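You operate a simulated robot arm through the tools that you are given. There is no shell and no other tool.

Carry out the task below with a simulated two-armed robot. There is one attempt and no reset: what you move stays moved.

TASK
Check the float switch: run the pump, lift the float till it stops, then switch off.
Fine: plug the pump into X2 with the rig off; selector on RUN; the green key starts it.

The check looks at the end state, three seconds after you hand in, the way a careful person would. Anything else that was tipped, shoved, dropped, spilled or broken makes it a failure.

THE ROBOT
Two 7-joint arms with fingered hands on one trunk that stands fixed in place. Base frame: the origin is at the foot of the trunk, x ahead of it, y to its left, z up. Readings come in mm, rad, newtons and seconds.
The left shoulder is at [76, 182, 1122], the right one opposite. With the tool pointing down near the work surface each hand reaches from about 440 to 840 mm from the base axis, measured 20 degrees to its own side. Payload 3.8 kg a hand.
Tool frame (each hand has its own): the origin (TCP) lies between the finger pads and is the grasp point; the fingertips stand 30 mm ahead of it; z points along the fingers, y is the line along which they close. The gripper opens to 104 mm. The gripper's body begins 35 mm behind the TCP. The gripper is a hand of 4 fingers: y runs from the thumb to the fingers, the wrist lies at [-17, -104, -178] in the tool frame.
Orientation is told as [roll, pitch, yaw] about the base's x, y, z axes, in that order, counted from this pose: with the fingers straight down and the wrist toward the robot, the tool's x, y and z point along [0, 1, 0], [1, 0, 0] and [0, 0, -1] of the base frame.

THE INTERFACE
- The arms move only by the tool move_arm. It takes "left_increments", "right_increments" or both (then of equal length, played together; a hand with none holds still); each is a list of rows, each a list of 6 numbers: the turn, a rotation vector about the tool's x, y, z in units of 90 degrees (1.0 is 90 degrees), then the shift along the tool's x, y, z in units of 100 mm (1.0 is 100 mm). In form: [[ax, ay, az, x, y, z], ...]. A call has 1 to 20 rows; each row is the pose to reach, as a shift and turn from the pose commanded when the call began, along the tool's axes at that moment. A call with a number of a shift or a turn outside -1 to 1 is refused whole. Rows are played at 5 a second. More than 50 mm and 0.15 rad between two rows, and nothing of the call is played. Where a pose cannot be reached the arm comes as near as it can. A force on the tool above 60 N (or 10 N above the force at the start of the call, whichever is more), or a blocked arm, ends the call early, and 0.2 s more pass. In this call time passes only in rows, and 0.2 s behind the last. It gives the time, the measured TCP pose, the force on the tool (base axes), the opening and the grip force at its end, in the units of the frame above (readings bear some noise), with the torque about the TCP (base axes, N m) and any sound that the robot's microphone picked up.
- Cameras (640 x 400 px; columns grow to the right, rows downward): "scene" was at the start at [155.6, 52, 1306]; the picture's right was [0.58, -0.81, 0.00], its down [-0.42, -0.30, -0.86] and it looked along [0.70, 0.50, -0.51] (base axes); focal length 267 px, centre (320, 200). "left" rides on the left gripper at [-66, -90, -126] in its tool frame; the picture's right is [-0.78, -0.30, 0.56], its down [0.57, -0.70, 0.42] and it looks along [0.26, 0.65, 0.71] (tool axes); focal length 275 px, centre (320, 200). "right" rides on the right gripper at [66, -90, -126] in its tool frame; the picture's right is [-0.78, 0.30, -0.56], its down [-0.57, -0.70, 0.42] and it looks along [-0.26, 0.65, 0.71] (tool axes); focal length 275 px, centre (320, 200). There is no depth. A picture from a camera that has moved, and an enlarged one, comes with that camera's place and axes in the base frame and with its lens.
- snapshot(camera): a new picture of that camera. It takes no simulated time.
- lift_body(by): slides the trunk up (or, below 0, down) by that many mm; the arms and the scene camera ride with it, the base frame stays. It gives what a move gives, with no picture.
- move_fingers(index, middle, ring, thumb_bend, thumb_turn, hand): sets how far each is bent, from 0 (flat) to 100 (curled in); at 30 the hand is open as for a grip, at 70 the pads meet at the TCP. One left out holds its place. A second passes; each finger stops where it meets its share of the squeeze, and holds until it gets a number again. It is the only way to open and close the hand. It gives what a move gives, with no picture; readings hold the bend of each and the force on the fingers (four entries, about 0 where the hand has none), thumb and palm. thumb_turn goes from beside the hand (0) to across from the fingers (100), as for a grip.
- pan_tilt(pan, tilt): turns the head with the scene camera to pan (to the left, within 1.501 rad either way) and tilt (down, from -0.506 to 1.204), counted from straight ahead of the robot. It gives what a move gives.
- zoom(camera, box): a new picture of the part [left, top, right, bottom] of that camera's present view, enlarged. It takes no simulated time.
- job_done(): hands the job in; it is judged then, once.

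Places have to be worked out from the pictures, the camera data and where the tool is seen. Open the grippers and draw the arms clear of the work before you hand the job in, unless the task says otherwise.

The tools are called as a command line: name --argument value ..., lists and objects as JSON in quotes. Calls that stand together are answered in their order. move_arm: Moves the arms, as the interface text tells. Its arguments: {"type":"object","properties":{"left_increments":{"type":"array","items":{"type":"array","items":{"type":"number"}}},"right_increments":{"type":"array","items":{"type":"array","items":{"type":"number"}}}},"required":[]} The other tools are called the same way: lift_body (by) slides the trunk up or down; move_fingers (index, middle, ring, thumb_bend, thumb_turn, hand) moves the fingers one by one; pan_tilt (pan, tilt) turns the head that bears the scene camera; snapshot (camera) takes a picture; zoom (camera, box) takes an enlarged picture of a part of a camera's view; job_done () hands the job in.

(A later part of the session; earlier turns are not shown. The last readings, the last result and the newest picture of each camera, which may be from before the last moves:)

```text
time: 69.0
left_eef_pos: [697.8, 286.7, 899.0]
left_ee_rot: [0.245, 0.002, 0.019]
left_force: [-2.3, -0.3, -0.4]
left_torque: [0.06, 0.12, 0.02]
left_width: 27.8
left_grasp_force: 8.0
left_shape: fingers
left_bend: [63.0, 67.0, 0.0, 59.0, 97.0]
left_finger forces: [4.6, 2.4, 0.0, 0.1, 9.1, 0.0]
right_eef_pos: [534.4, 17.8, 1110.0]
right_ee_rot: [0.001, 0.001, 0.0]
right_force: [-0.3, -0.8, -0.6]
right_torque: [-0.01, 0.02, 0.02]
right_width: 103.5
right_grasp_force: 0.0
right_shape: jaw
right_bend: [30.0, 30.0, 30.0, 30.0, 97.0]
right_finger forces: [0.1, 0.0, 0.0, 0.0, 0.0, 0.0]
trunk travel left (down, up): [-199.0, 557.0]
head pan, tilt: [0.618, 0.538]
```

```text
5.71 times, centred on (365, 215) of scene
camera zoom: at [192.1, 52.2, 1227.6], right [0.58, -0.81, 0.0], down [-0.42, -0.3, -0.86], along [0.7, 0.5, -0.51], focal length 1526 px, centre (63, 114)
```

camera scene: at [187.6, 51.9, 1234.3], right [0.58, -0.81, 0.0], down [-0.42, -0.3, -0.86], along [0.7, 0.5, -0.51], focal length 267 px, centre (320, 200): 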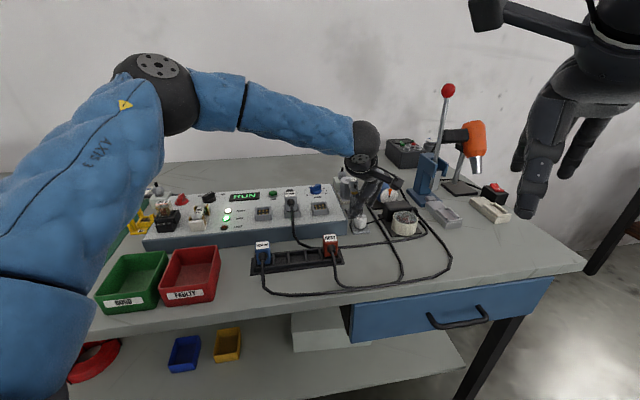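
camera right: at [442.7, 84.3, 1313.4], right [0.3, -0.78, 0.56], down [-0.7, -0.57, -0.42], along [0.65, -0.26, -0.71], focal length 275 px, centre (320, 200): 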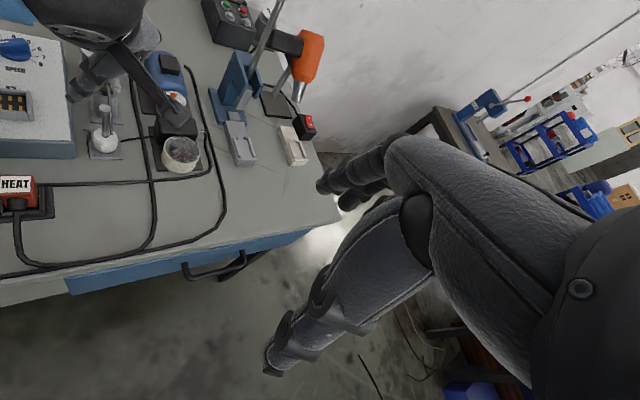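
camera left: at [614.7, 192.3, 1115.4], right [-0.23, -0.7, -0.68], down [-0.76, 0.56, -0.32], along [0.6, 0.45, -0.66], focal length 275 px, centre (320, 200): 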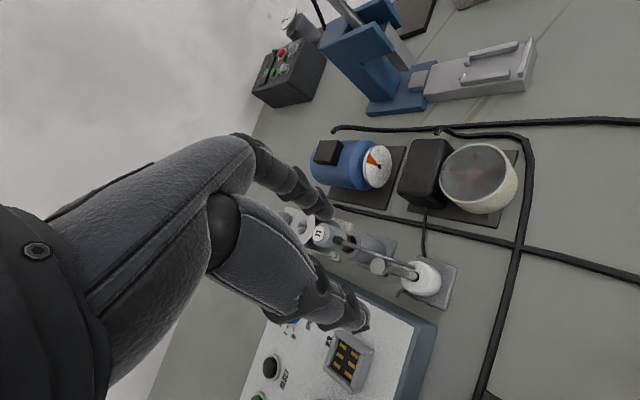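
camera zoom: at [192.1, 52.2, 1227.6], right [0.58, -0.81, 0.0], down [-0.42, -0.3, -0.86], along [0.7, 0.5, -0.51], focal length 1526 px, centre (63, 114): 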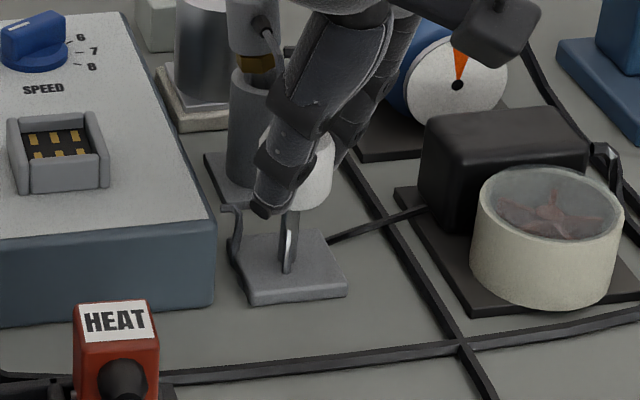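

At 32 mm lift the GOOD lamp went out: the pump has stopped. I'll zoom to confirm the lamps.

zoom --camera "scene" --box '[200, 210, 280, 260]'

zoom --camera "scene" --box '[385, 220, 425, 250]'

lift_body --by 3

zoom --camera "scene" --box '[385, 220, 425, 250]'

zoom --camera "scene" --box '[200, 210, 280, 260]'

```text
8.00 times, centred on (240, 235) of scene
camera zoom: at [192.1, 52.2, 1227.6], right [0.58, -0.81, 0.0], down [-0.42, -0.3, -0.86], along [0.7, 0.5, -0.51], focal length 2137 px, centre (960, -80)
```

zoom: 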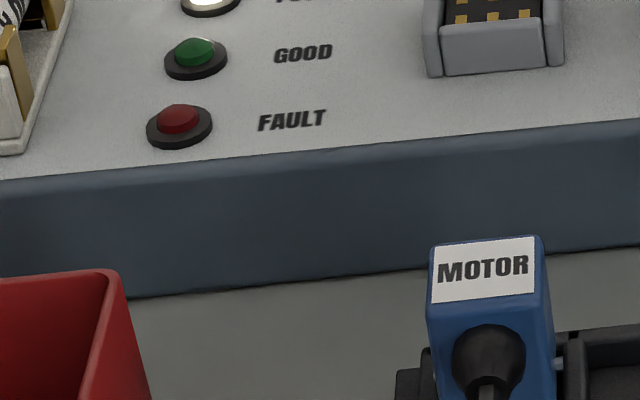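

```text
13.33 times, centred on (405, 235) of scene
camera zoom: at [192.1, 52.2, 1227.6], right [0.58, -0.81, 0.0], down [-0.42, -0.3, -0.86], along [0.7, 0.5, -0.51], focal length 3561 px, centre (-813, -267)
```

zoom: 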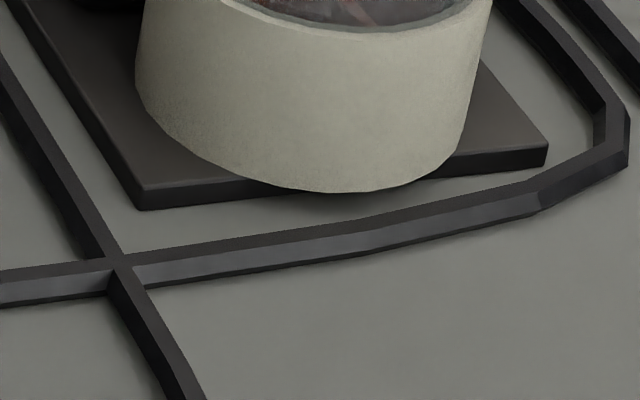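

```text
time: 69.5
left_eef_pos: [699.1, 286.2, 902.5]
left_ee_rot: [0.245, 0.0, 0.02]
left_force: [-1.0, 1.1, 0.4]
left_torque: [0.03, 0.06, -0.03]
left_width: 27.8
left_grasp_force: 8.1
left_shape: fingers
left_bend: [63.0, 67.0, 0.0, 60.0, 97.0]
left_finger forces: [5.0, 2.5, 0.0, 0.0, 8.6, 0.1]
right_eef_pos: [533.5, 16.9, 1113.9]
right_ee_rot: [-0.001, 0.0, 0.001]
right_force: [0.5, 0.5, -0.2]
right_torque: [-0.03, 0.02, -0.01]
right_width: 103.9
right_grasp_force: 0.1
right_shape: jaw
right_bend: [30.0, 30.0, 30.0, 30.0, 97.0]
right_finger forces: [0.0, 0.0, 0.0, 0.1, 0.0, 0.1]
trunk travel left (down, up): [-202.0, 554.0]
head pan, tilt: [0.618, 0.538]
```

```text
13.33 times, centred on (405, 235) of scene
camera zoom: at [190.2, 52.2, 1230.7], right [0.58, -0.81, 0.0], down [-0.42, -0.3, -0.86], along [0.7, 0.5, -0.51], focal length 3561 px, centre (-813, -267)
```

zoom: 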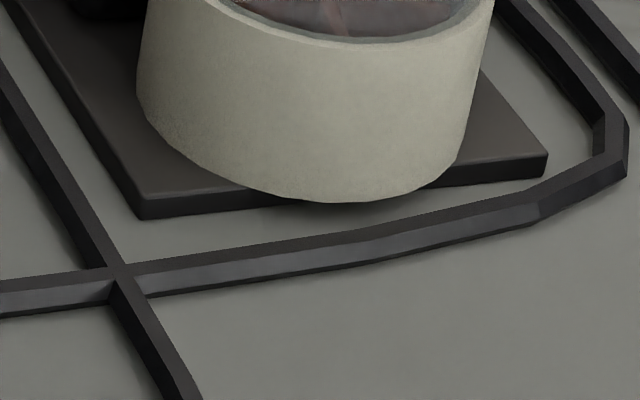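

```text
8.00 times, centred on (240, 235) of scene
camera zoom: at [190.2, 52.2, 1230.7], right [0.58, -0.81, 0.0], down [-0.42, -0.3, -0.86], along [0.7, 0.5, -0.51], focal length 2137 px, centre (960, -80)
```

zoom: 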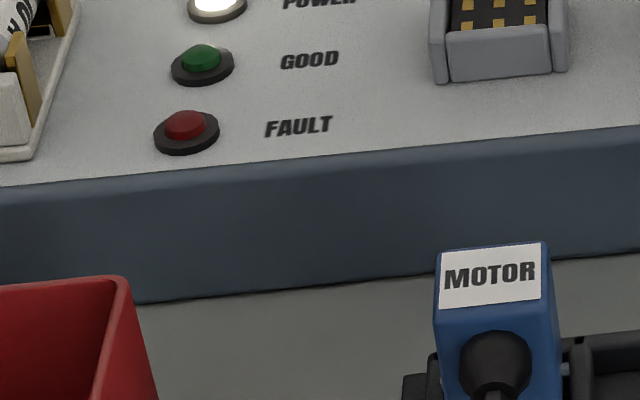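

GOOD and FAULT are off, POWER is on. I'll compare two pictures of the impeller separated in time to confirm it stands still.

zoom --camera "scene" --box '[385, 205, 425, 235]'

move_arm --right_increments '[[0, 0, 0, 0, 0, 0]]'

zoom --camera "scene" --box '[385, 205, 425, 235]'

```text
13.33 times, centred on (405, 220) of scene
camera zoom: at [190.2, 52.2, 1230.7], right [0.58, -0.81, 0.0], down [-0.42, -0.3, -0.86], along [0.7, 0.5, -0.51], focal length 3561 px, centre (-813, -67)
```

zoom: 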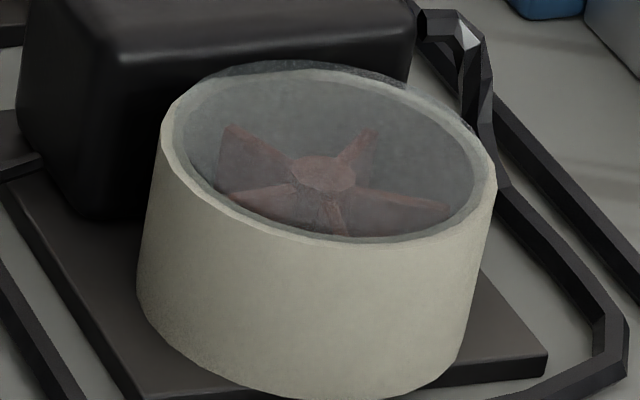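

```text
time: 69.9
left_eef_pos: [698.3, 286.5, 902.7]
left_ee_rot: [0.244, -0.001, 0.019]
left_force: [-0.3, 1.7, -1.0]
left_torque: [0.04, 0.03, -0.03]
left_width: 27.7
left_grasp_force: 8.5
left_shape: fingers
left_bend: [63.0, 67.0, 0.0, 60.0, 97.0]
left_finger forces: [5.2, 2.8, 0.0, 0.0, 8.3, 0.0]
right_eef_pos: [532.4, 17.9, 1113.8]
right_ee_rot: [-0.001, -0.001, 0.0]
right_force: [-0.1, 0.5, -0.6]
right_torque: [0.03, -0.01, -0.01]
right_width: 103.8
right_grasp_force: 0.0
right_shape: jaw
right_bend: [30.0, 30.0, 30.0, 30.0, 97.0]
right_finger forces: [0.0, 0.0, 0.1, 0.0, 0.0, 0.1]
trunk travel left (down, up): [-202.0, 554.0]
head pan, tilt: [0.618, 0.538]
```

```text
13.33 times, centred on (405, 220) of scene
camera zoom: at [190.0, 52.1, 1230.8], right [0.58, -0.81, 0.0], down [-0.42, -0.3, -0.86], along [0.7, 0.5, -0.51], focal length 3561 px, centre (-813, -67)
```

zoom: 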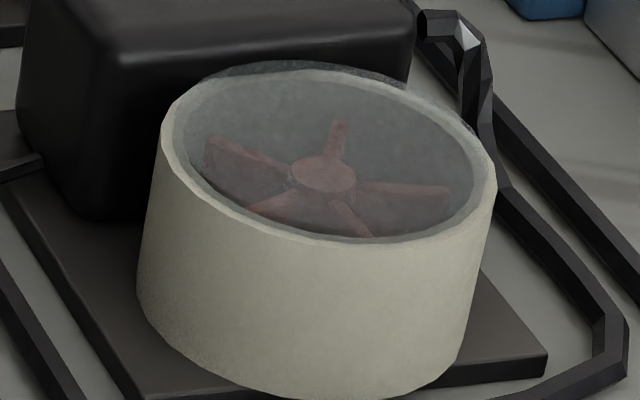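

The impeller still turned a bit in 0.4 s, perhaps coasting down. I'll wait a little and compare again.

move_arm --right_increments '[[0, 0, 0, 0, 0, 0], [0, 0, 0, 0, 0, 0], [0, 0, 0, 0, 0, 0], [0, 0, 0, 0, 0, 0], [0, 0, 0, 0, 0, 0], [0, 0, 0, 0, 0, 0], [0, 0, 0, 0, 0, 0], [0, 0, 0, 0, 0, 0]]'

zoom --camera "scene" --box '[385, 205, 425, 235]'

move_arm --right_increments '[[0, 0, 0, 0, 0, 0]]'

zoom --camera "scene" --box '[385, 205, 425, 235]'

```text
time: 71.7
left_eef_pos: [698.5, 285.6, 902.9]
left_ee_rot: [0.243, 0.001, 0.02]
left_force: [-0.3, 1.2, -0.2]
left_torque: [0.03, 0.02, -0.02]
left_width: 28.0
left_grasp_force: 8.3
left_shape: fingers
left_bend: [63.0, 67.0, 0.0, 60.0, 97.0]
left_finger forces: [5.1, 2.7, 0.0, 0.0, 8.5, 0.0]
right_eef_pos: [532.7, 17.8, 1114.6]
right_ee_rot: [0.001, 0.001, 0.0]
right_force: [-0.2, -1.0, 0.1]
right_torque: [0.01, 0.02, -0.02]
right_width: 103.6
right_grasp_force: 0.2
right_shape: jaw
right_bend: [30.0, 30.0, 30.0, 30.0, 97.0]
right_finger forces: [0.0, 0.1, 0.0, 0.1, 0.0, 0.1]
trunk travel left (down, up): [-202.0, 554.0]
head pan, tilt: [0.618, 0.538]
```

```text
13.33 times, centred on (405, 220) of scene
camera zoom: at [190.0, 52.1, 1230.8], right [0.58, -0.81, 0.0], down [-0.42, -0.3, -0.86], along [0.7, 0.5, -0.51], focal length 3561 px, centre (-813, -67)
```

zoom: 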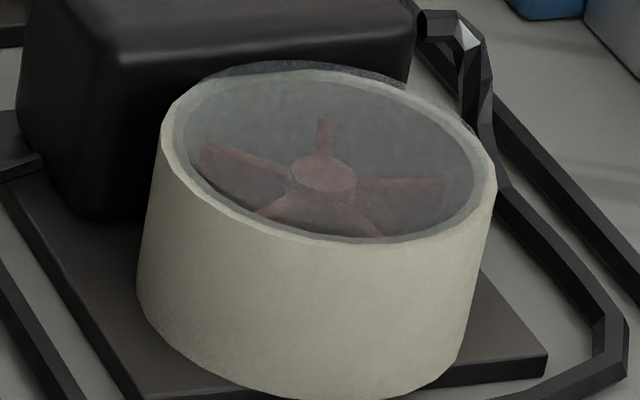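

```text
time: 72.1
left_eef_pos: [699.9, 286.2, 902.2]
left_ee_rot: [0.244, 0.001, 0.019]
left_force: [-0.3, 1.4, -0.4]
left_torque: [0.03, 0.06, -0.01]
left_width: 27.6
left_grasp_force: 8.7
left_shape: fingers
left_bend: [63.0, 67.0, 0.0, 60.0, 97.0]
left_finger forces: [5.1, 2.6, 0.0, 0.0, 8.3, 0.0]
right_eef_pos: [533.3, 17.7, 1114.0]
right_ee_rot: [-0.001, -0.001, -0.001]
right_force: [0.1, 0.2, -0.1]
right_torque: [-0.02, 0.0, 0.0]
right_width: 103.5
right_grasp_force: 0.1
right_shape: jaw
right_bend: [30.0, 30.0, 30.0, 30.0, 97.0]
right_finger forces: [0.0, 0.1, 0.0, 0.1, 0.1, 0.0]
trunk travel left (down, up): [-202.0, 554.0]
head pan, tilt: [0.618, 0.538]
```

```text
13.33 times, centred on (405, 220) of scene
camera zoom: at [190.0, 52.1, 1230.8], right [0.58, -0.81, 0.0], down [-0.42, -0.3, -0.86], along [0.7, 0.5, -0.51], focal length 3561 px, centre (-813, -67)
```

zoom: 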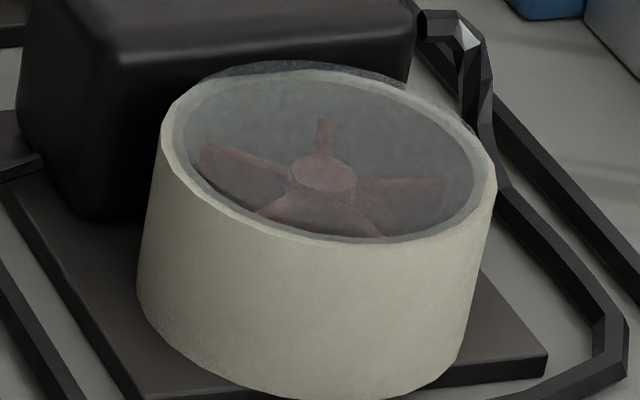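

The impeller now stands still: the float stopped the pump. I'll lower the float gently back to its rest, then release it.

lift_body --by -33

zoom --camera "scene" --box '[330, 170, 400, 240]'

zoom --camera "scene" --box '[170, 160, 430, 250]'

```text
time: 72.8
left_eef_pos: [699.7, 286.5, 870.9]
left_ee_rot: [0.245, -0.002, 0.019]
left_force: [0.7, 1.4, 0.2]
left_torque: [0.01, 0.0, -0.01]
left_width: 27.7
left_grasp_force: 7.7
left_shape: fingers
left_bend: [63.0, 67.0, 0.0, 59.0, 97.0]
left_finger forces: [5.6, 3.0, 0.0, 0.1, 7.6, 0.0]
right_eef_pos: [531.8, 18.7, 1083.3]
right_ee_rot: [0.0, 0.0, 0.001]
right_force: [-0.7, 0.2, 0.5]
right_torque: [0.0, 0.01, -0.01]
right_width: 103.6
right_grasp_force: 0.0
right_shape: jaw
right_bend: [30.0, 30.0, 30.0, 30.0, 97.0]
right_finger forces: [0.0, 0.0, 0.0, 0.0, 0.1, 0.1]
trunk travel left (down, up): [-169.0, 587.0]
head pan, tilt: [0.618, 0.538]
```

```text
5.71 times, centred on (365, 205) of scene
camera zoom: at [207.3, 52.1, 1196.5], right [0.58, -0.81, 0.0], down [-0.42, -0.3, -0.86], along [0.7, 0.5, -0.51], focal length 1526 px, centre (63, 171)
```

zoom: 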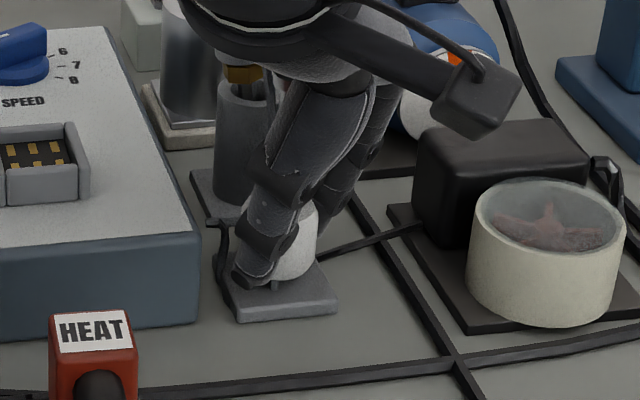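

```text
2.46 times, centred on (300, 205) of scene
camera zoom: at [207.3, 52.1, 1196.5], right [0.58, -0.81, 0.0], down [-0.42, -0.3, -0.86], along [0.7, 0.5, -0.51], focal length 657 px, centre (369, 188)
```

zoom: 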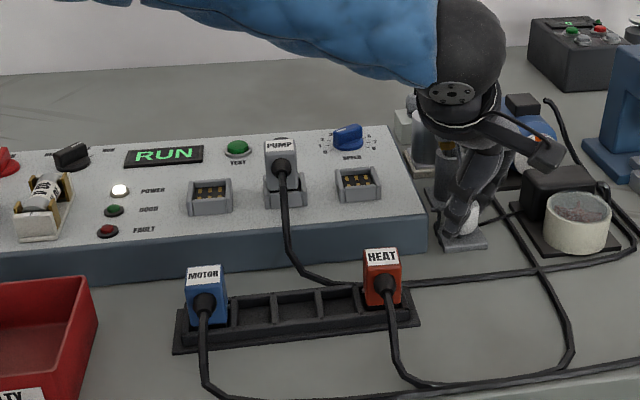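

GOOD stays off, so the stop latched. I'll lower the last 2 mm and open the fingers.

lift_body --by -2

move_fingers --hand "left" --index 50 --middle 50 --thumb_bend 48

lift_body --by 108

zoom --camera "scene" --box '[335, 180, 415, 260]'

snapshot --camera "left"

```text
time: 73.4
left_eef_pos: [698.0, 286.3, 867.9]
left_ee_rot: [0.245, -0.002, 0.018]
left_force: [0.7, 1.5, 0.9]
left_torque: [0.02, 0.03, -0.01]
left_width: 27.8
left_grasp_force: 7.8
left_shape: fingers
left_bend: [63.0, 67.0, 0.0, 59.0, 97.0]
left_finger forces: [5.6, 2.8, 0.0, 0.0, 7.5, 0.0]
right_eef_pos: [533.0, 16.9, 1079.3]
right_ee_rot: [0.001, 0.0, 0.0]
right_force: [0.2, -0.7, 0.1]
right_torque: [0.01, 0.03, -0.01]
right_width: 103.7
right_grasp_force: 0.0
right_shape: jaw
right_bend: [30.0, 30.0, 30.0, 30.0, 97.0]
right_finger forces: [0.1, 0.1, 0.0, 0.0, 0.0, 0.0]
trunk travel left (down, up): [-167.0, 589.0]
head pan, tilt: [0.618, 0.538]
```

```text
time: 74.4
left_eef_pos: [698.1, 286.0, 867.6]
left_ee_rot: [0.244, 0.0, 0.019]
left_force: [0.0, -0.4, 0.3]
left_torque: [-0.02, -0.01, 0.0]
left_width: 55.9
left_grasp_force: 0.1
left_shape: fingers
left_bend: [50.0, 50.0, 0.0, 48.0, 97.0]
left_finger forces: [0.1, 0.1, 0.1, 0.1, 0.0, 0.0]
right_eef_pos: [531.6, 16.9, 1078.3]
right_ee_rot: [0.0, 0.001, -0.001]
right_force: [0.4, -0.5, 0.0]
right_torque: [0.0, -0.02, -0.01]
right_width: 103.6
right_grasp_force: 0.0
right_shape: jaw
right_bend: [30.0, 30.0, 30.0, 30.0, 97.0]
right_finger forces: [0.0, 0.0, 0.0, 0.0, 0.0, 0.0]
trunk travel left (down, up): [-167.0, 589.0]
head pan, tilt: [0.618, 0.538]
```

```text
time: 75.8
left_eef_pos: [699.6, 287.5, 974.5]
left_ee_rot: [0.243, 0.001, 0.019]
left_force: [0.3, 0.2, 0.1]
left_torque: [0.02, 0.04, -0.04]
left_width: 55.9
left_grasp_force: 0.1
left_shape: fingers
left_bend: [50.0, 50.0, 0.0, 48.0, 97.0]
left_finger forces: [0.0, 0.0, 0.0, 0.0, 0.0, 0.1]
right_eef_pos: [533.4, 17.5, 1186.2]
right_ee_rot: [0.0, 0.002, 0.001]
right_force: [0.0, 0.4, -0.8]
right_torque: [0.03, 0.01, 0.01]
right_width: 103.6
right_grasp_force: 0.0
right_shape: jaw
right_bend: [30.0, 30.0, 30.0, 30.0, 97.0]
right_finger forces: [0.1, 0.1, 0.0, 0.0, 0.1, 0.0]
trunk travel left (down, up): [-275.0, 481.0]
head pan, tilt: [0.618, 0.538]
```

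```text
5.00 times, centred on (375, 220) of scene
camera zoom: at [156.4, 52.0, 1305.7], right [0.58, -0.81, 0.0], down [-0.42, -0.3, -0.86], along [0.7, 0.5, -0.51], focal length 1335 px, centre (45, 100)
```

zoom: 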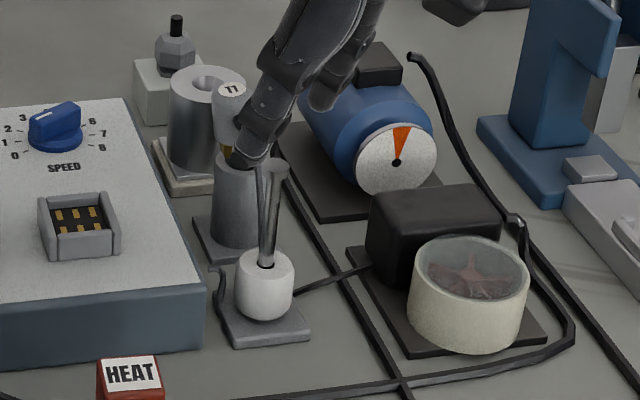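

```text
taken
camera left: at [613.4, 189.7, 1081.1], right [-0.29, -0.62, -0.73], down [-0.71, 0.65, -0.27], along [0.64, 0.44, -0.63], focal length 275 px, centre (320, 200)
```

left: 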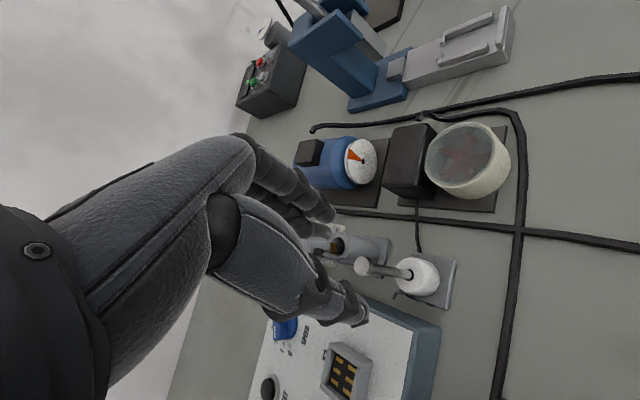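

The float rests at the bottom again and T1 stands upright. Now switch off: I'll rise, level the hand, and straighten fingers with the thumb down.

move_arm --left_increments '[[0, 0, 0, 0.06, 0, -0.24], [0, 0, 0, 0.12, 0, -0.48], [0, -0.078, -0.006, 0.17, 0, -0.68], [0, -0.156, -0.012, 0.22, 0, -0.87]]'

move_fingers --hand "left" --index 0 --middle 0 --ring 0 --thumb_bend 30

snapshot --camera "scene"

```text
time: 76.8
left_eef_pos: [698.4, 285.8, 1066.5]
left_ee_rot: [-0.002, -0.001, 0.036]
left_force: [0.0, -1.1, 0.0]
left_torque: [0.0, -0.01, -0.02]
left_width: 55.9
left_grasp_force: 0.1
left_shape: fingers
left_bend: [50.0, 50.0, 0.0, 48.0, 97.0]
left_finger forces: [0.0, 0.1, 0.1, 0.0, 0.1, 0.1]
right_eef_pos: [532.7, 17.6, 1186.4]
right_ee_rot: [0.0, 0.0, 0.0]
right_force: [-0.9, 0.2, 0.6]
right_torque: [-0.03, 0.0, 0.0]
right_width: 103.8
right_grasp_force: 0.1
right_shape: jaw
right_bend: [30.0, 30.0, 30.0, 30.0, 97.0]
right_finger forces: [0.0, 0.0, 0.0, 0.0, 0.0, 0.0]
trunk travel left (down, up): [-275.0, 481.0]
head pan, tilt: [0.618, 0.538]
```

```text
time: 77.8
left_eef_pos: [699.3, 286.6, 1065.2]
left_ee_rot: [0.0, -0.001, 0.037]
left_force: [-0.7, 0.0, -0.6]
left_torque: [-0.01, 0.0, -0.03]
left_width: 143.0
left_grasp_force: 0.0
left_shape: fingers
left_bend: [0.0, 0.0, 0.0, 30.0, 97.0]
left_finger forces: [0.1, 0.0, 0.1, 0.0, 0.1, 0.0]
right_eef_pos: [533.6, 18.2, 1186.4]
right_ee_rot: [0.0, -0.002, 0.0]
right_force: [0.1, -0.3, -0.5]
right_torque: [-0.02, 0.0, 0.01]
right_width: 103.5
right_grasp_force: 0.0
right_shape: jaw
right_bend: [30.0, 30.0, 30.0, 30.0, 97.0]
right_finger forces: [0.0, 0.1, 0.1, 0.0, 0.0, 0.1]
trunk travel left (down, up): [-275.0, 481.0]
head pan, tilt: [0.618, 0.538]
```

```text
taken
camera scene: at [155.7, 51.9, 1306.0], right [0.58, -0.81, 0.0], down [-0.42, -0.3, -0.86], along [0.7, 0.5, -0.51], focal length 267 px, centre (320, 200)
```

scene: 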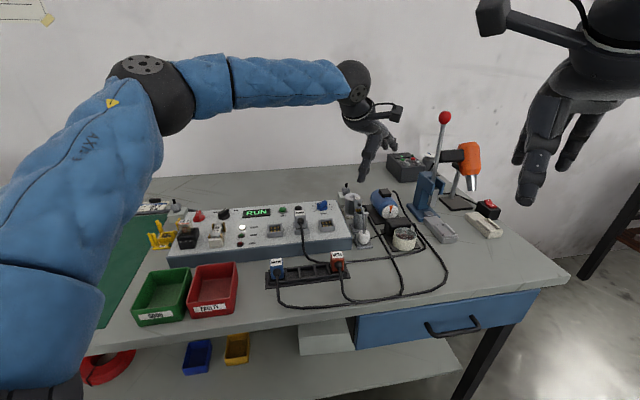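

Hand is level above the panel; rig still shows RUN with GOOD dark. I'll travel to the red knob in several hops at this height.

move_arm --left_increments '[[0, 0, 0.012, 0.33, -0.15, 0], [0, 0, 0.0236, 0.66, -0.3, 0], [0, 0, 0.0236, 1.0, -0.45, 0]]'

move_arm --left_increments '[[0, 0, 0, 0.33, -0.15, 0], [0, 0, 0, 0.66, -0.3, 0], [0, 0, 0, 1.0, -0.45, 0]]'

move_arm --left_increments '[[0, 0, 0, 0.33, -0.16, 0.1], [0, 0, 0, 0.66, -0.33, 0.2], [0, 0, 0, 1.0, -0.5, 0.3]]'

move_arm --left_increments '[[0, 0, 0, 0.33, -0.16, 0.1], [0, 0, 0, 0.66, -0.33, 0.2], [0, 0, 0, 1.0, -0.5, 0.3]]'

snapshot --camera "left"

zoom --camera "scene" --box '[140, 150, 260, 250]'

```text
time: 78.6
left_eef_pos: [649.0, 386.7, 1065.2]
left_ee_rot: [-0.001, -0.002, -0.001]
left_force: [-0.4, -0.6, 0.9]
left_torque: [-0.01, -0.03, -0.02]
left_width: 143.1
left_grasp_force: 0.0
left_shape: fingers
left_bend: [0.0, 0.0, 0.0, 30.0, 97.0]
left_finger forces: [0.1, 0.0, 0.0, 0.0, 0.0, 0.0]
right_eef_pos: [531.9, 19.0, 1189.0]
right_ee_rot: [-0.002, 0.0, -0.001]
right_force: [0.8, -0.5, -0.5]
right_torque: [0.03, -0.02, 0.02]
right_width: 103.7
right_grasp_force: 0.0
right_shape: jaw
right_bend: [30.0, 30.0, 30.0, 30.0, 97.0]
right_finger forces: [0.0, 0.0, 0.0, 0.0, 0.0, 0.0]
trunk travel left (down, up): [-275.0, 481.0]
head pan, tilt: [0.618, 0.538]
```

```text
time: 79.4
left_eef_pos: [600.8, 486.5, 1067.1]
left_ee_rot: [-0.001, -0.003, -0.003]
left_force: [-0.1, 0.6, 0.0]
left_torque: [0.01, 0.01, -0.01]
left_width: 143.5
left_grasp_force: 0.1
left_shape: fingers
left_bend: [0.0, 0.0, 0.0, 30.0, 97.0]
left_finger forces: [0.0, 0.0, 0.0, 0.0, 0.0, 0.0]
right_eef_pos: [532.7, 18.4, 1187.7]
right_ee_rot: [0.0, 0.001, 0.0]
right_force: [0.3, 0.4, 0.0]
right_torque: [-0.02, -0.03, 0.0]
right_width: 103.8
right_grasp_force: 0.1
right_shape: jaw
right_bend: [30.0, 30.0, 30.0, 30.0, 97.0]
right_finger forces: [0.0, 0.0, 0.0, 0.0, 0.0, 0.1]
trunk travel left (down, up): [-275.0, 481.0]
head pan, tilt: [0.618, 0.538]
```

```text
time: 80.2
left_eef_pos: [551.7, 586.6, 1036.5]
left_ee_rot: [0.0, -0.004, 0.0]
left_force: [-0.9, 0.3, 1.0]
left_torque: [-0.02, -0.03, 0.01]
left_width: 143.2
left_grasp_force: 0.0
left_shape: fingers
left_bend: [0.0, 0.0, 0.0, 30.0, 97.0]
left_finger forces: [0.0, 0.0, 0.1, 0.1, 0.0, 0.0]
right_eef_pos: [532.9, 17.8, 1187.5]
right_ee_rot: [-0.001, 0.002, 0.0]
right_force: [-0.8, 0.6, 0.0]
right_torque: [0.0, -0.01, 0.03]
right_width: 103.5
right_grasp_force: 0.1
right_shape: jaw
right_bend: [30.0, 30.0, 30.0, 30.0, 97.0]
right_finger forces: [0.0, 0.0, 0.0, 0.0, 0.0, 0.0]
trunk travel left (down, up): [-275.0, 481.0]
head pan, tilt: [0.618, 0.538]
```

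```text
time: 81.0
left_eef_pos: [502.3, 687.7, 1003.1]
left_ee_rot: [-0.001, -0.002, 0.002]
left_force: [-1.5, -0.1, 0.3]
left_torque: [0.01, -0.04, 0.02]
left_width: 143.1
left_grasp_force: 0.1
left_shape: fingers
left_bend: [0.0, 0.0, 0.0, 30.0, 97.0]
left_finger forces: [0.0, 0.0, 0.1, 0.0, 0.0, 0.0]
right_eef_pos: [532.5, 19.0, 1186.8]
right_ee_rot: [0.0, 0.001, -0.001]
right_force: [0.6, 0.3, 0.5]
right_torque: [-0.01, 0.02, -0.02]
right_width: 103.8
right_grasp_force: 0.1
right_shape: jaw
right_bend: [30.0, 30.0, 30.0, 30.0, 97.0]
right_finger forces: [0.1, 0.0, 0.0, 0.0, 0.1, 0.0]
trunk travel left (down, up): [-275.0, 481.0]
head pan, tilt: [0.618, 0.538]
```

```text
taken
camera left: at [415.3, 620.8, 1128.9], right [-0.29, -0.78, -0.56], down [-0.7, 0.57, -0.43], along [0.65, 0.26, -0.71], focal length 275 px, centre (320, 200)
```

left: 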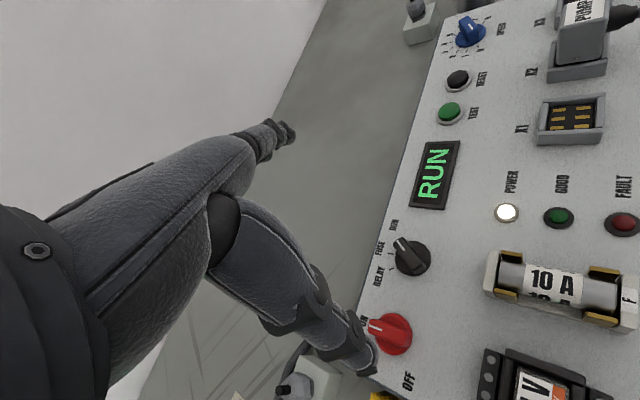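

```text
4.00 times, centred on (200, 200) of scene
camera zoom: at [155.5, 52.9, 1305.9], right [0.58, -0.81, 0.0], down [-0.42, -0.3, -0.86], along [0.7, 0.5, -0.51], focal length 1068 px, centre (800, 200)
```

zoom: 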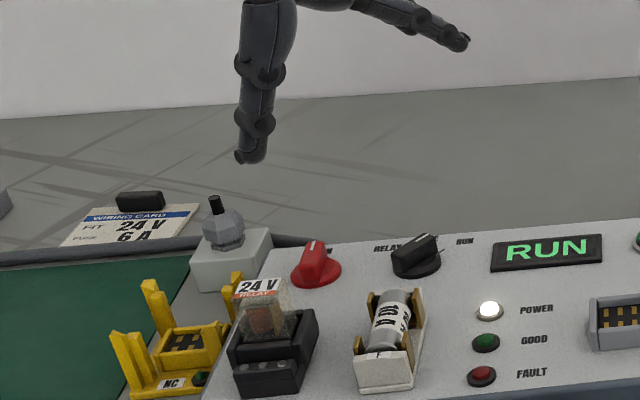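

The red knob (pointing ON) is visible beside the thumb. Zooming for its exact centre and angle.

zoom --camera "left" --box '[340, 280, 460, 400]'

```text
3.33 times, centred on (400, 340) of left
camera zoom: at [415.3, 620.8, 1128.9], right [-0.29, -0.78, -0.56], down [-0.7, 0.57, -0.43], along [0.65, 0.26, -0.71], focal length 918 px, centre (53, -267)
```

zoom: 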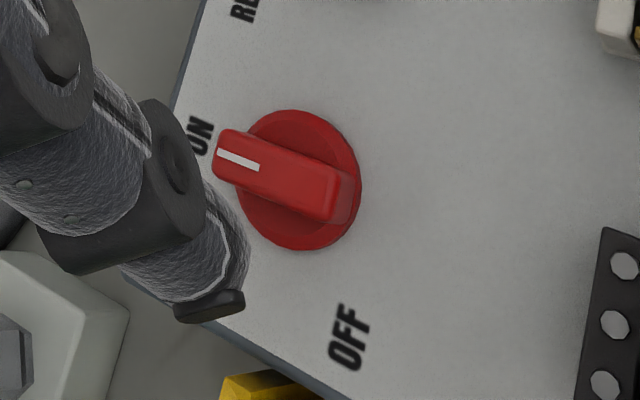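

Knob centre ≈[469, 701], pointer at ~48° (ON). I'll position the thumb on the near side of the tail end ([444, 709]) and lower it.

move_arm --left_increments '[[0, 0, 0, 0.12, 0.02, 0.15], [0, 0, 0, 0.222, 0.037, 0.4], [0, 0, 0, 0.222, 0.037, 0.63]]'

zoom --camera "left" --box '[340, 280, 460, 400]'

zoom --camera "scene" --box '[150, 170, 230, 240]'

```text
time: 81.8
left_eef_pos: [509.4, 705.7, 942.8]
left_ee_rot: [0.001, -0.001, 0.0]
left_force: [0.5, -0.4, -0.1]
left_torque: [-0.01, 0.0, 0.02]
left_width: 143.3
left_grasp_force: 0.1
left_shape: fingers
left_bend: [0.0, 0.0, 0.0, 30.0, 97.0]
left_finger forces: [0.0, 0.0, 0.0, 0.0, 0.0, 0.0]
right_eef_pos: [532.1, 18.7, 1186.8]
right_ee_rot: [-0.001, 0.001, 0.0]
right_force: [-0.5, -0.2, 0.2]
right_torque: [0.0, -0.03, -0.01]
right_width: 103.6
right_grasp_force: 0.0
right_shape: jaw
right_bend: [30.0, 30.0, 30.0, 30.0, 97.0]
right_finger forces: [0.0, 0.0, 0.1, 0.0, 0.0, 0.0]
trunk travel left (down, up): [-275.0, 481.0]
head pan, tilt: [0.618, 0.538]
```

```text
3.33 times, centred on (400, 340) of left
camera zoom: at [421.2, 639.3, 1067.3], right [-0.29, -0.78, -0.56], down [-0.7, 0.57, -0.43], along [0.65, 0.26, -0.71], focal length 918 px, centre (53, -267)
```

zoom: 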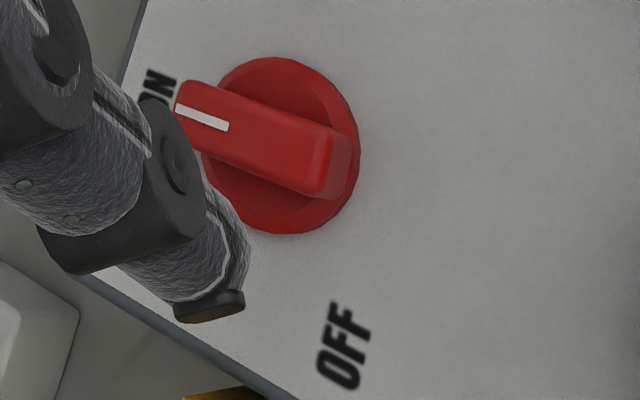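

```text
5.71 times, centred on (190, 205) of scene
camera zoom: at [155.7, 52.4, 1305.9], right [0.58, -0.81, 0.0], down [-0.42, -0.3, -0.86], along [0.7, 0.5, -0.51], focal length 1526 px, centre (1063, 171)
```

zoom: 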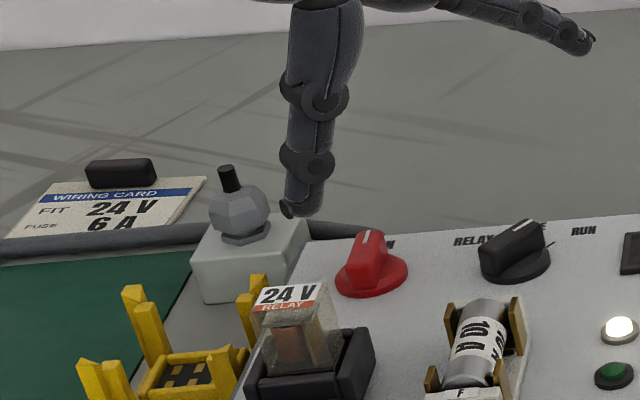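

The knob centre is at [470, 702]. A small adjust (−2, +5 mm), then down 37 mm.

move_arm --left_increments '[[0, 0, 0, 0.05, -0.024, 0.1], [0, 0, 0, 0.05, -0.024, 0.25], [0, 0, 0, 0.05, -0.024, 0.37]]'

zoom --camera "left" --box '[340, 280, 460, 400]'

zoom --camera "scene" --box '[160, 180, 240, 240]'

```text
time: 82.6
left_eef_pos: [505.6, 710.7, 905.2]
left_ee_rot: [0.0, -0.004, 0.0]
left_force: [-0.5, 0.0, 0.0]
left_torque: [0.01, 0.01, 0.0]
left_width: 143.1
left_grasp_force: 0.0
left_shape: fingers
left_bend: [0.0, 0.0, 0.0, 30.0, 97.0]
left_finger forces: [0.0, 0.0, 0.0, 0.0, 0.0, 0.0]
right_eef_pos: [533.4, 17.8, 1186.2]
right_ee_rot: [0.001, 0.0, 0.0]
right_force: [0.2, 0.1, -0.9]
right_torque: [0.02, -0.01, -0.01]
right_width: 103.7
right_grasp_force: 0.0
right_shape: jaw
right_bend: [30.0, 30.0, 30.0, 30.0, 97.0]
right_finger forces: [0.0, 0.0, 0.0, 0.0, 0.1, 0.1]
trunk travel left (down, up): [-275.0, 481.0]
head pan, tilt: [0.618, 0.538]
```

```text
3.33 times, centred on (400, 340) of left
camera zoom: at [417.8, 644.0, 1029.8], right [-0.29, -0.78, -0.56], down [-0.7, 0.57, -0.43], along [0.65, 0.27, -0.71], focal length 918 px, centre (53, -267)
```

zoom: 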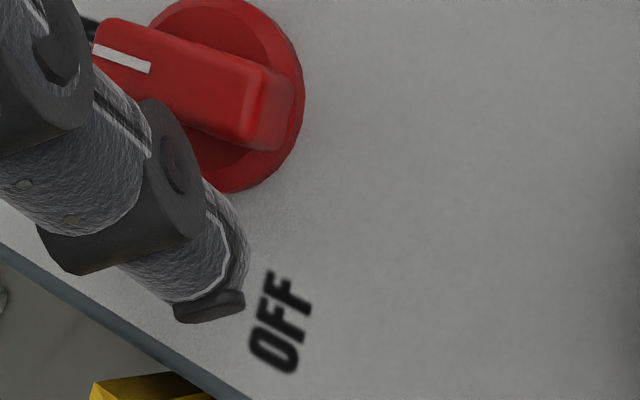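

```text
6.67 times, centred on (200, 210) of scene
camera zoom: at [155.8, 52.2, 1305.9], right [0.58, -0.81, 0.0], down [-0.42, -0.3, -0.86], along [0.7, 0.5, -0.51], focal length 1780 px, centre (1120, 133)
```

zoom: 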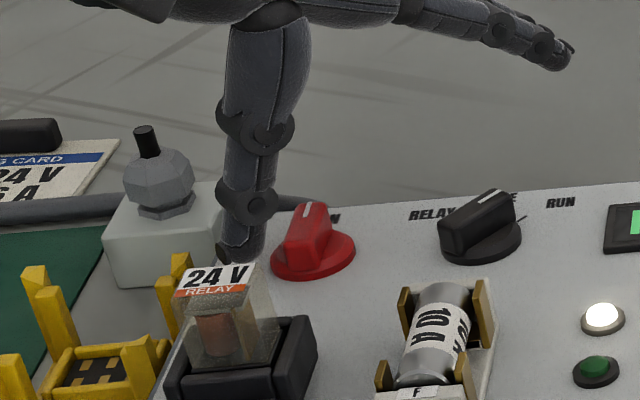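

The thumb stands beside the tail end with no contact. I'll sweep it along the counter-clockwise arc, first half.

move_arm --left_increments '[[0, 0, 0, -0.036, 0.038, 0], [0, 0, 0, -0.072, 0.076, 0], [0, 0, 0, -0.11, 0.102, 0], [0, 0, 0, -0.149, 0.127, 0], [0, 0, 0, -0.182, 0.149, 0], [0, 0, 0, -0.195, 0.17, 0], [0, 0, 0, -0.207, 0.19, 0]]'

zoom --camera "left" --box '[340, 280, 460, 400]'

zoom --camera "scene" --box '[160, 180, 240, 240]'

```text
time: 84.2
left_eef_pos: [525.7, 691.7, 904.6]
left_ee_rot: [0.0, -0.002, 0.001]
left_force: [-4.7, 2.5, 0.6]
left_torque: [0.04, 0.11, -0.12]
left_width: 149.8
left_grasp_force: 2.2
left_shape: fingers
left_bend: [0.0, 0.0, 0.0, 24.0, 98.0]
left_finger forces: [0.0, 0.1, 0.0, 0.1, 4.1, 0.0]
right_eef_pos: [531.4, 17.9, 1186.6]
right_ee_rot: [-0.001, 0.002, 0.0]
right_force: [1.1, 0.3, 0.4]
right_torque: [-0.02, 0.0, 0.01]
right_width: 103.7
right_grasp_force: 0.0
right_shape: jaw
right_bend: [30.0, 30.0, 30.0, 30.0, 97.0]
right_finger forces: [0.1, 0.0, 0.1, 0.0, 0.1, 0.0]
trunk travel left (down, up): [-275.0, 481.0]
head pan, tilt: [0.618, 0.538]
```

```text
3.33 times, centred on (400, 340) of left
camera zoom: at [437.5, 625.0, 1030.5], right [-0.29, -0.78, -0.56], down [-0.7, 0.57, -0.43], along [0.65, 0.26, -0.71], focal length 918 px, centre (53, -267)
```

zoom: 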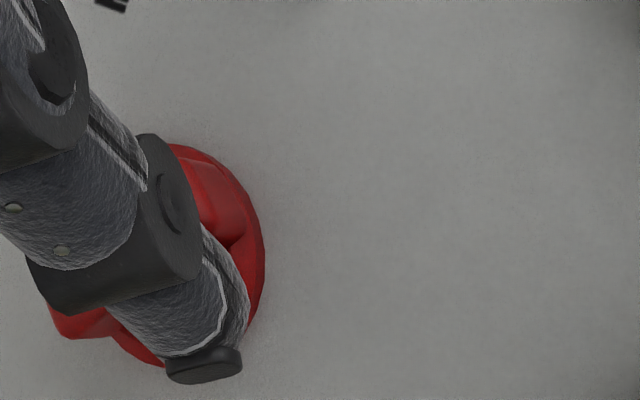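

```text
6.67 times, centred on (200, 210) of scene
camera zoom: at [155.1, 52.2, 1306.0], right [0.58, -0.81, 0.0], down [-0.42, -0.3, -0.86], along [0.7, 0.5, -0.51], focal length 1780 px, centre (1120, 133)
```

zoom: 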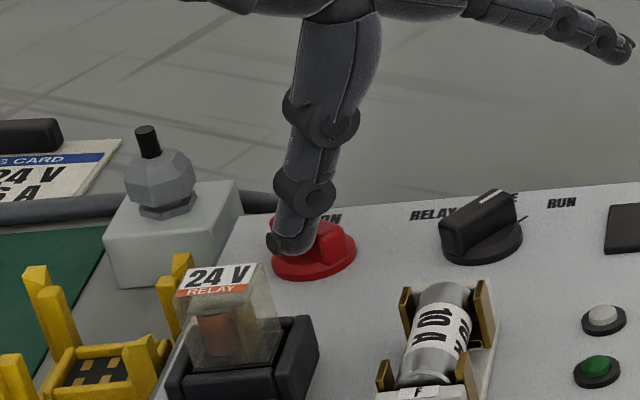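

The POWER lamp and display are now dark. I'll continue the sweep so the knob sits fully at OFF.

move_arm --left_increments '[[0, 0, 0, -0.012, 0.02, 0], [0, 0, 0, -0.016, 0.04, 0], [0, 0, 0, -0.015, 0.06, 0], [0, 0, 0, -0.012, 0.085, 0], [0, 0, 0, -0.006, 0.11, 0], [0, 0, 0, 0.01, 0.12, 0]]'

zoom --camera "scene" --box '[160, 180, 240, 240]'

```text
time: 85.6
left_eef_pos: [536.1, 692.3, 907.2]
left_ee_rot: [0.0, -0.002, 0.002]
left_force: [-5.1, -3.5, 2.2]
left_torque: [-0.08, 0.26, 0.19]
left_width: 151.0
left_grasp_force: 3.0
left_shape: fingers
left_bend: [0.0, 0.0, 0.0, 23.0, 96.0]
left_finger forces: [0.0, 0.1, 0.0, 0.0, 5.8, 0.1]
right_eef_pos: [532.4, 18.2, 1187.7]
right_ee_rot: [-0.001, -0.001, 0.0]
right_force: [0.6, 0.0, -0.2]
right_torque: [0.03, 0.06, -0.02]
right_width: 103.4
right_grasp_force: 0.1
right_shape: jaw
right_bend: [30.0, 30.0, 30.0, 30.0, 97.0]
right_finger forces: [0.0, 0.0, 0.0, 0.0, 0.0, 0.0]
trunk travel left (down, up): [-275.0, 481.0]
head pan, tilt: [0.618, 0.538]
```

```text
6.67 times, centred on (200, 210) of scene
camera zoom: at [154.8, 51.4, 1306.1], right [0.58, -0.81, 0.0], down [-0.42, -0.3, -0.86], along [0.7, 0.5, -0.51], focal length 1780 px, centre (1120, 133)
```

zoom: 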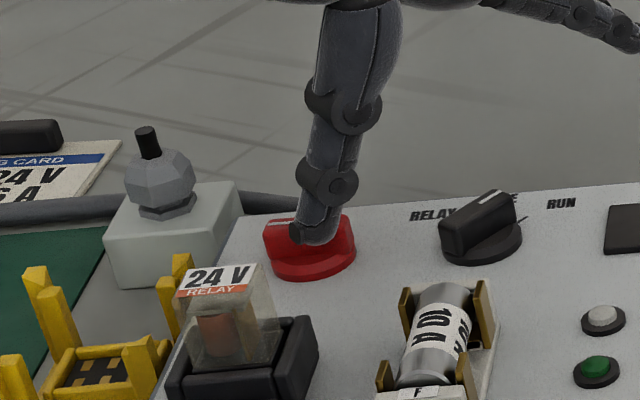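

The red bar lies along the row at OFF. I'll back the thumb off a few mm and lift away.

move_arm --left_increments '[[0, 0, 0, -0.04, -0.04, 0], [0, 0, 0, -0.08, -0.08, -0.05], [0, 0, 0, -0.08, -0.08, -0.35], [0, 0, 0, -0.08, -0.08, -0.7], [0, 0, 0, -0.08, -0.08, -1.0]]'

zoom --camera "scene" --box '[160, 180, 340, 280]'

zoom --camera "left" --box '[340, 200, 560, 400]'

```text
time: 86.8
left_eef_pos: [528.0, 682.7, 1004.2]
left_ee_rot: [0.001, -0.002, 0.0]
left_force: [0.0, -0.1, 0.9]
left_torque: [0.02, 0.04, 0.0]
left_width: 143.7
left_grasp_force: 0.1
left_shape: fingers
left_bend: [0.0, 0.0, 0.0, 30.0, 97.0]
left_finger forces: [0.0, 0.0, 0.0, 0.0, 0.0, 0.0]
right_eef_pos: [533.6, 16.4, 1187.2]
right_ee_rot: [-0.001, -0.001, 0.001]
right_force: [0.3, -0.1, -0.4]
right_torque: [0.03, 0.0, -0.02]
right_width: 103.6
right_grasp_force: 0.2
right_shape: jaw
right_bend: [30.0, 30.0, 30.0, 30.0, 97.0]
right_finger forces: [0.0, 0.0, 0.0, 0.1, 0.1, 0.1]
trunk travel left (down, up): [-275.0, 481.0]
head pan, tilt: [0.618, 0.538]
```

```text
3.56 times, centred on (250, 230) of scene
camera zoom: at [155.6, 51.7, 1306.0], right [0.58, -0.81, 0.0], down [-0.42, -0.3, -0.86], along [0.7, 0.5, -0.51], focal length 950 px, centre (569, 93)
```

zoom: 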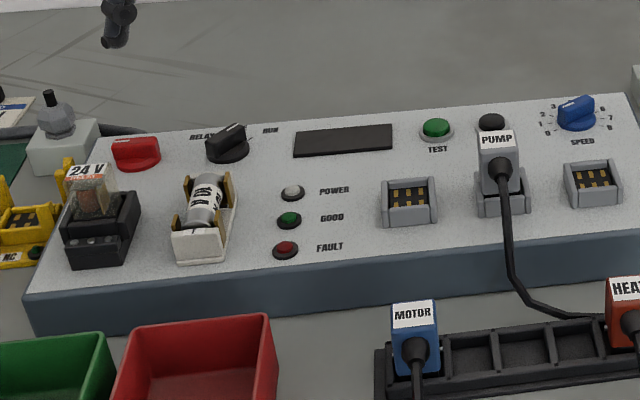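

```text
2.00 times, centred on (450, 300) of left
camera zoom: at [440.6, 615.7, 1130.2], right [-0.29, -0.78, -0.56], down [-0.7, 0.57, -0.43], along [0.65, 0.27, -0.71], focal length 551 px, centre (60, 0)
```

zoom: 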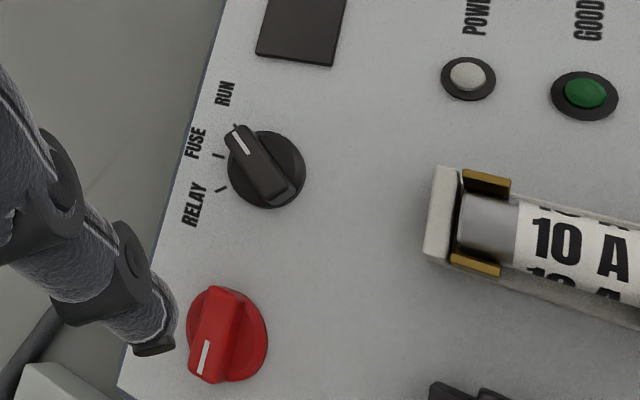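

The rig is off (red knob OFF, lamps and display dark) with the selector on RUN and the pump in X2. I'll open the hand and draw the arm back clear of the bench.

move_arm --left_increments '[[0, 0, 0, 0, 0, -0.3], [0, 0, 0, -0.1, -0.2, -0.6], [0, 0, 0, -0.2, -0.5, -0.8], [0, 0, 0, -0.4, -0.8, -1.0], [0, 0, 0, -0.6, -1.0, -1.0]]'

move_arm --left_increments '[[0, 0, 0, -0.3, -0.3, -0.2], [0, 0, 0, -0.6, -0.6, -0.4], [0, 0, 0, -0.9, -0.9, -0.6]]'

move_fingers --hand "left" --index 30 --middle 30 --ring 30 --thumb_bend 30

snapshot --camera "scene"

zoom --camera "scene" --box '[330, 150, 510, 260]'

zoom --camera "scene" --box '[160, 180, 360, 305]'

```text
time: 88.0
left_eef_pos: [430.9, 623.5, 1105.8]
left_ee_rot: [0.0, -0.002, 0.003]
left_force: [-0.3, 0.3, -0.3]
left_torque: [0.0, -0.02, 0.01]
left_width: 144.0
left_grasp_force: 0.1
left_shape: fingers
left_bend: [0.0, 0.0, 0.0, 30.0, 97.0]
left_finger forces: [0.1, 0.0, 0.0, 0.0, 0.0, 0.0]
right_eef_pos: [532.6, 17.6, 1186.2]
right_ee_rot: [0.002, -0.001, 0.0]
right_force: [-0.2, 0.2, 0.2]
right_torque: [-0.02, -0.01, 0.03]
right_width: 104.0
right_grasp_force: 0.1
right_shape: jaw
right_bend: [30.0, 30.0, 30.0, 30.0, 97.0]
right_finger forces: [0.0, 0.1, 0.0, 0.0, 0.0, 0.0]
trunk travel left (down, up): [-275.0, 481.0]
head pan, tilt: [0.618, 0.538]
```

```text
time: 88.8
left_eef_pos: [339.4, 530.1, 1163.6]
left_ee_rot: [0.0, -0.001, 0.002]
left_force: [-0.2, -0.6, -0.1]
left_torque: [-0.02, -0.02, -0.04]
left_width: 143.7
left_grasp_force: 0.0
left_shape: fingers
left_bend: [0.0, 0.0, 0.0, 30.0, 97.0]
left_finger forces: [0.1, 0.0, 0.1, 0.1, 0.0, 0.1]
right_eef_pos: [531.6, 17.2, 1187.5]
right_ee_rot: [-0.001, 0.0, 0.0]
right_force: [-0.3, 0.2, 0.0]
right_torque: [0.0, -0.03, 0.01]
right_width: 104.0
right_grasp_force: 0.0
right_shape: jaw
right_bend: [30.0, 30.0, 30.0, 30.0, 97.0]
right_finger forces: [0.0, 0.1, 0.0, 0.1, 0.0, 0.1]
trunk travel left (down, up): [-275.0, 481.0]
head pan, tilt: [0.618, 0.538]
```

```text
time: 89.8
left_eef_pos: [340.1, 532.3, 1163.1]
left_ee_rot: [0.0, -0.002, 0.0]
left_force: [-0.7, -0.1, -0.6]
left_torque: [0.02, 0.0, 0.03]
left_width: 104.9
left_grasp_force: 0.0
left_shape: fingers
left_bend: [30.0, 30.0, 30.0, 30.0, 97.0]
left_finger forces: [0.1, 0.1, 0.1, 0.0, 0.1, 0.1]
right_eef_pos: [533.6, 19.1, 1185.9]
right_ee_rot: [0.001, 0.0, 0.0]
right_force: [0.7, -0.7, 0.1]
right_torque: [0.0, -0.01, 0.01]
right_width: 103.6
right_grasp_force: 0.1
right_shape: jaw
right_bend: [30.0, 30.0, 30.0, 30.0, 97.0]
right_finger forces: [0.1, 0.0, 0.0, 0.0, 0.1, 0.1]
trunk travel left (down, up): [-275.0, 481.0]
head pan, tilt: [0.618, 0.538]
```

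```text
taken
camera scene: at [155.7, 52.1, 1305.9], right [0.58, -0.81, 0.0], down [-0.42, -0.3, -0.86], along [0.7, 0.5, -0.51], focal length 267 px, centre (320, 200)
```

scene: 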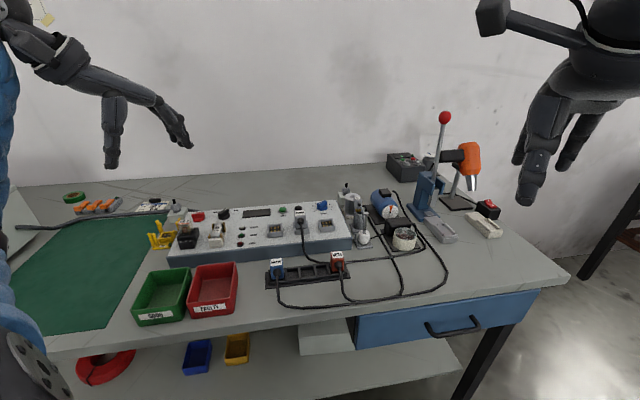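

```text
3.56 times, centred on (420, 205) of scene
camera zoom: at [155.7, 52.1, 1305.9], right [0.58, -0.81, 0.0], down [-0.42, -0.3, -0.86], along [0.7, 0.5, -0.51], focal length 950 px, centre (-36, 182)
```

zoom: 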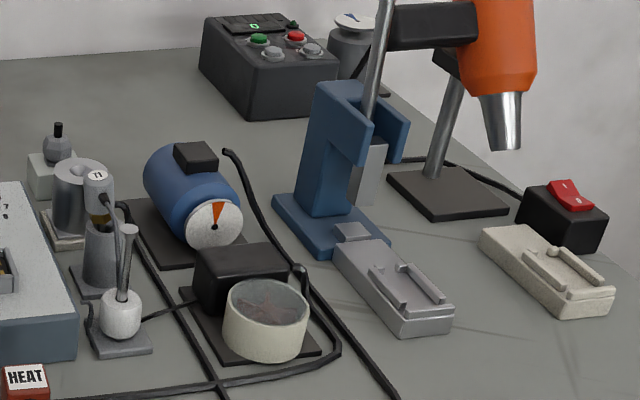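

```text
3.20 times, centred on (260, 242) of scene
camera zoom: at [155.7, 52.1, 1305.9], right [0.58, -0.81, 0.0], down [-0.42, -0.3, -0.86], along [0.7, 0.5, -0.51], focal length 855 px, centre (512, 64)
```

zoom: 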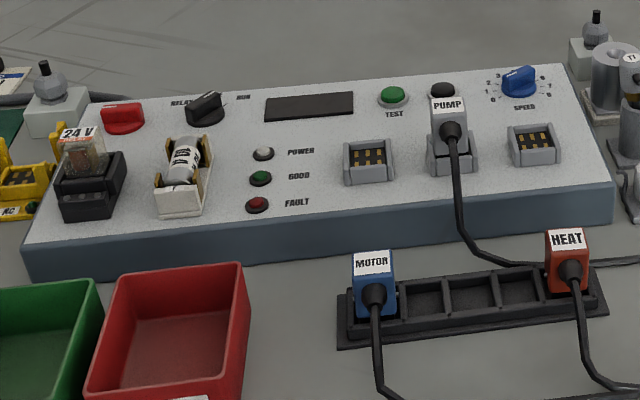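

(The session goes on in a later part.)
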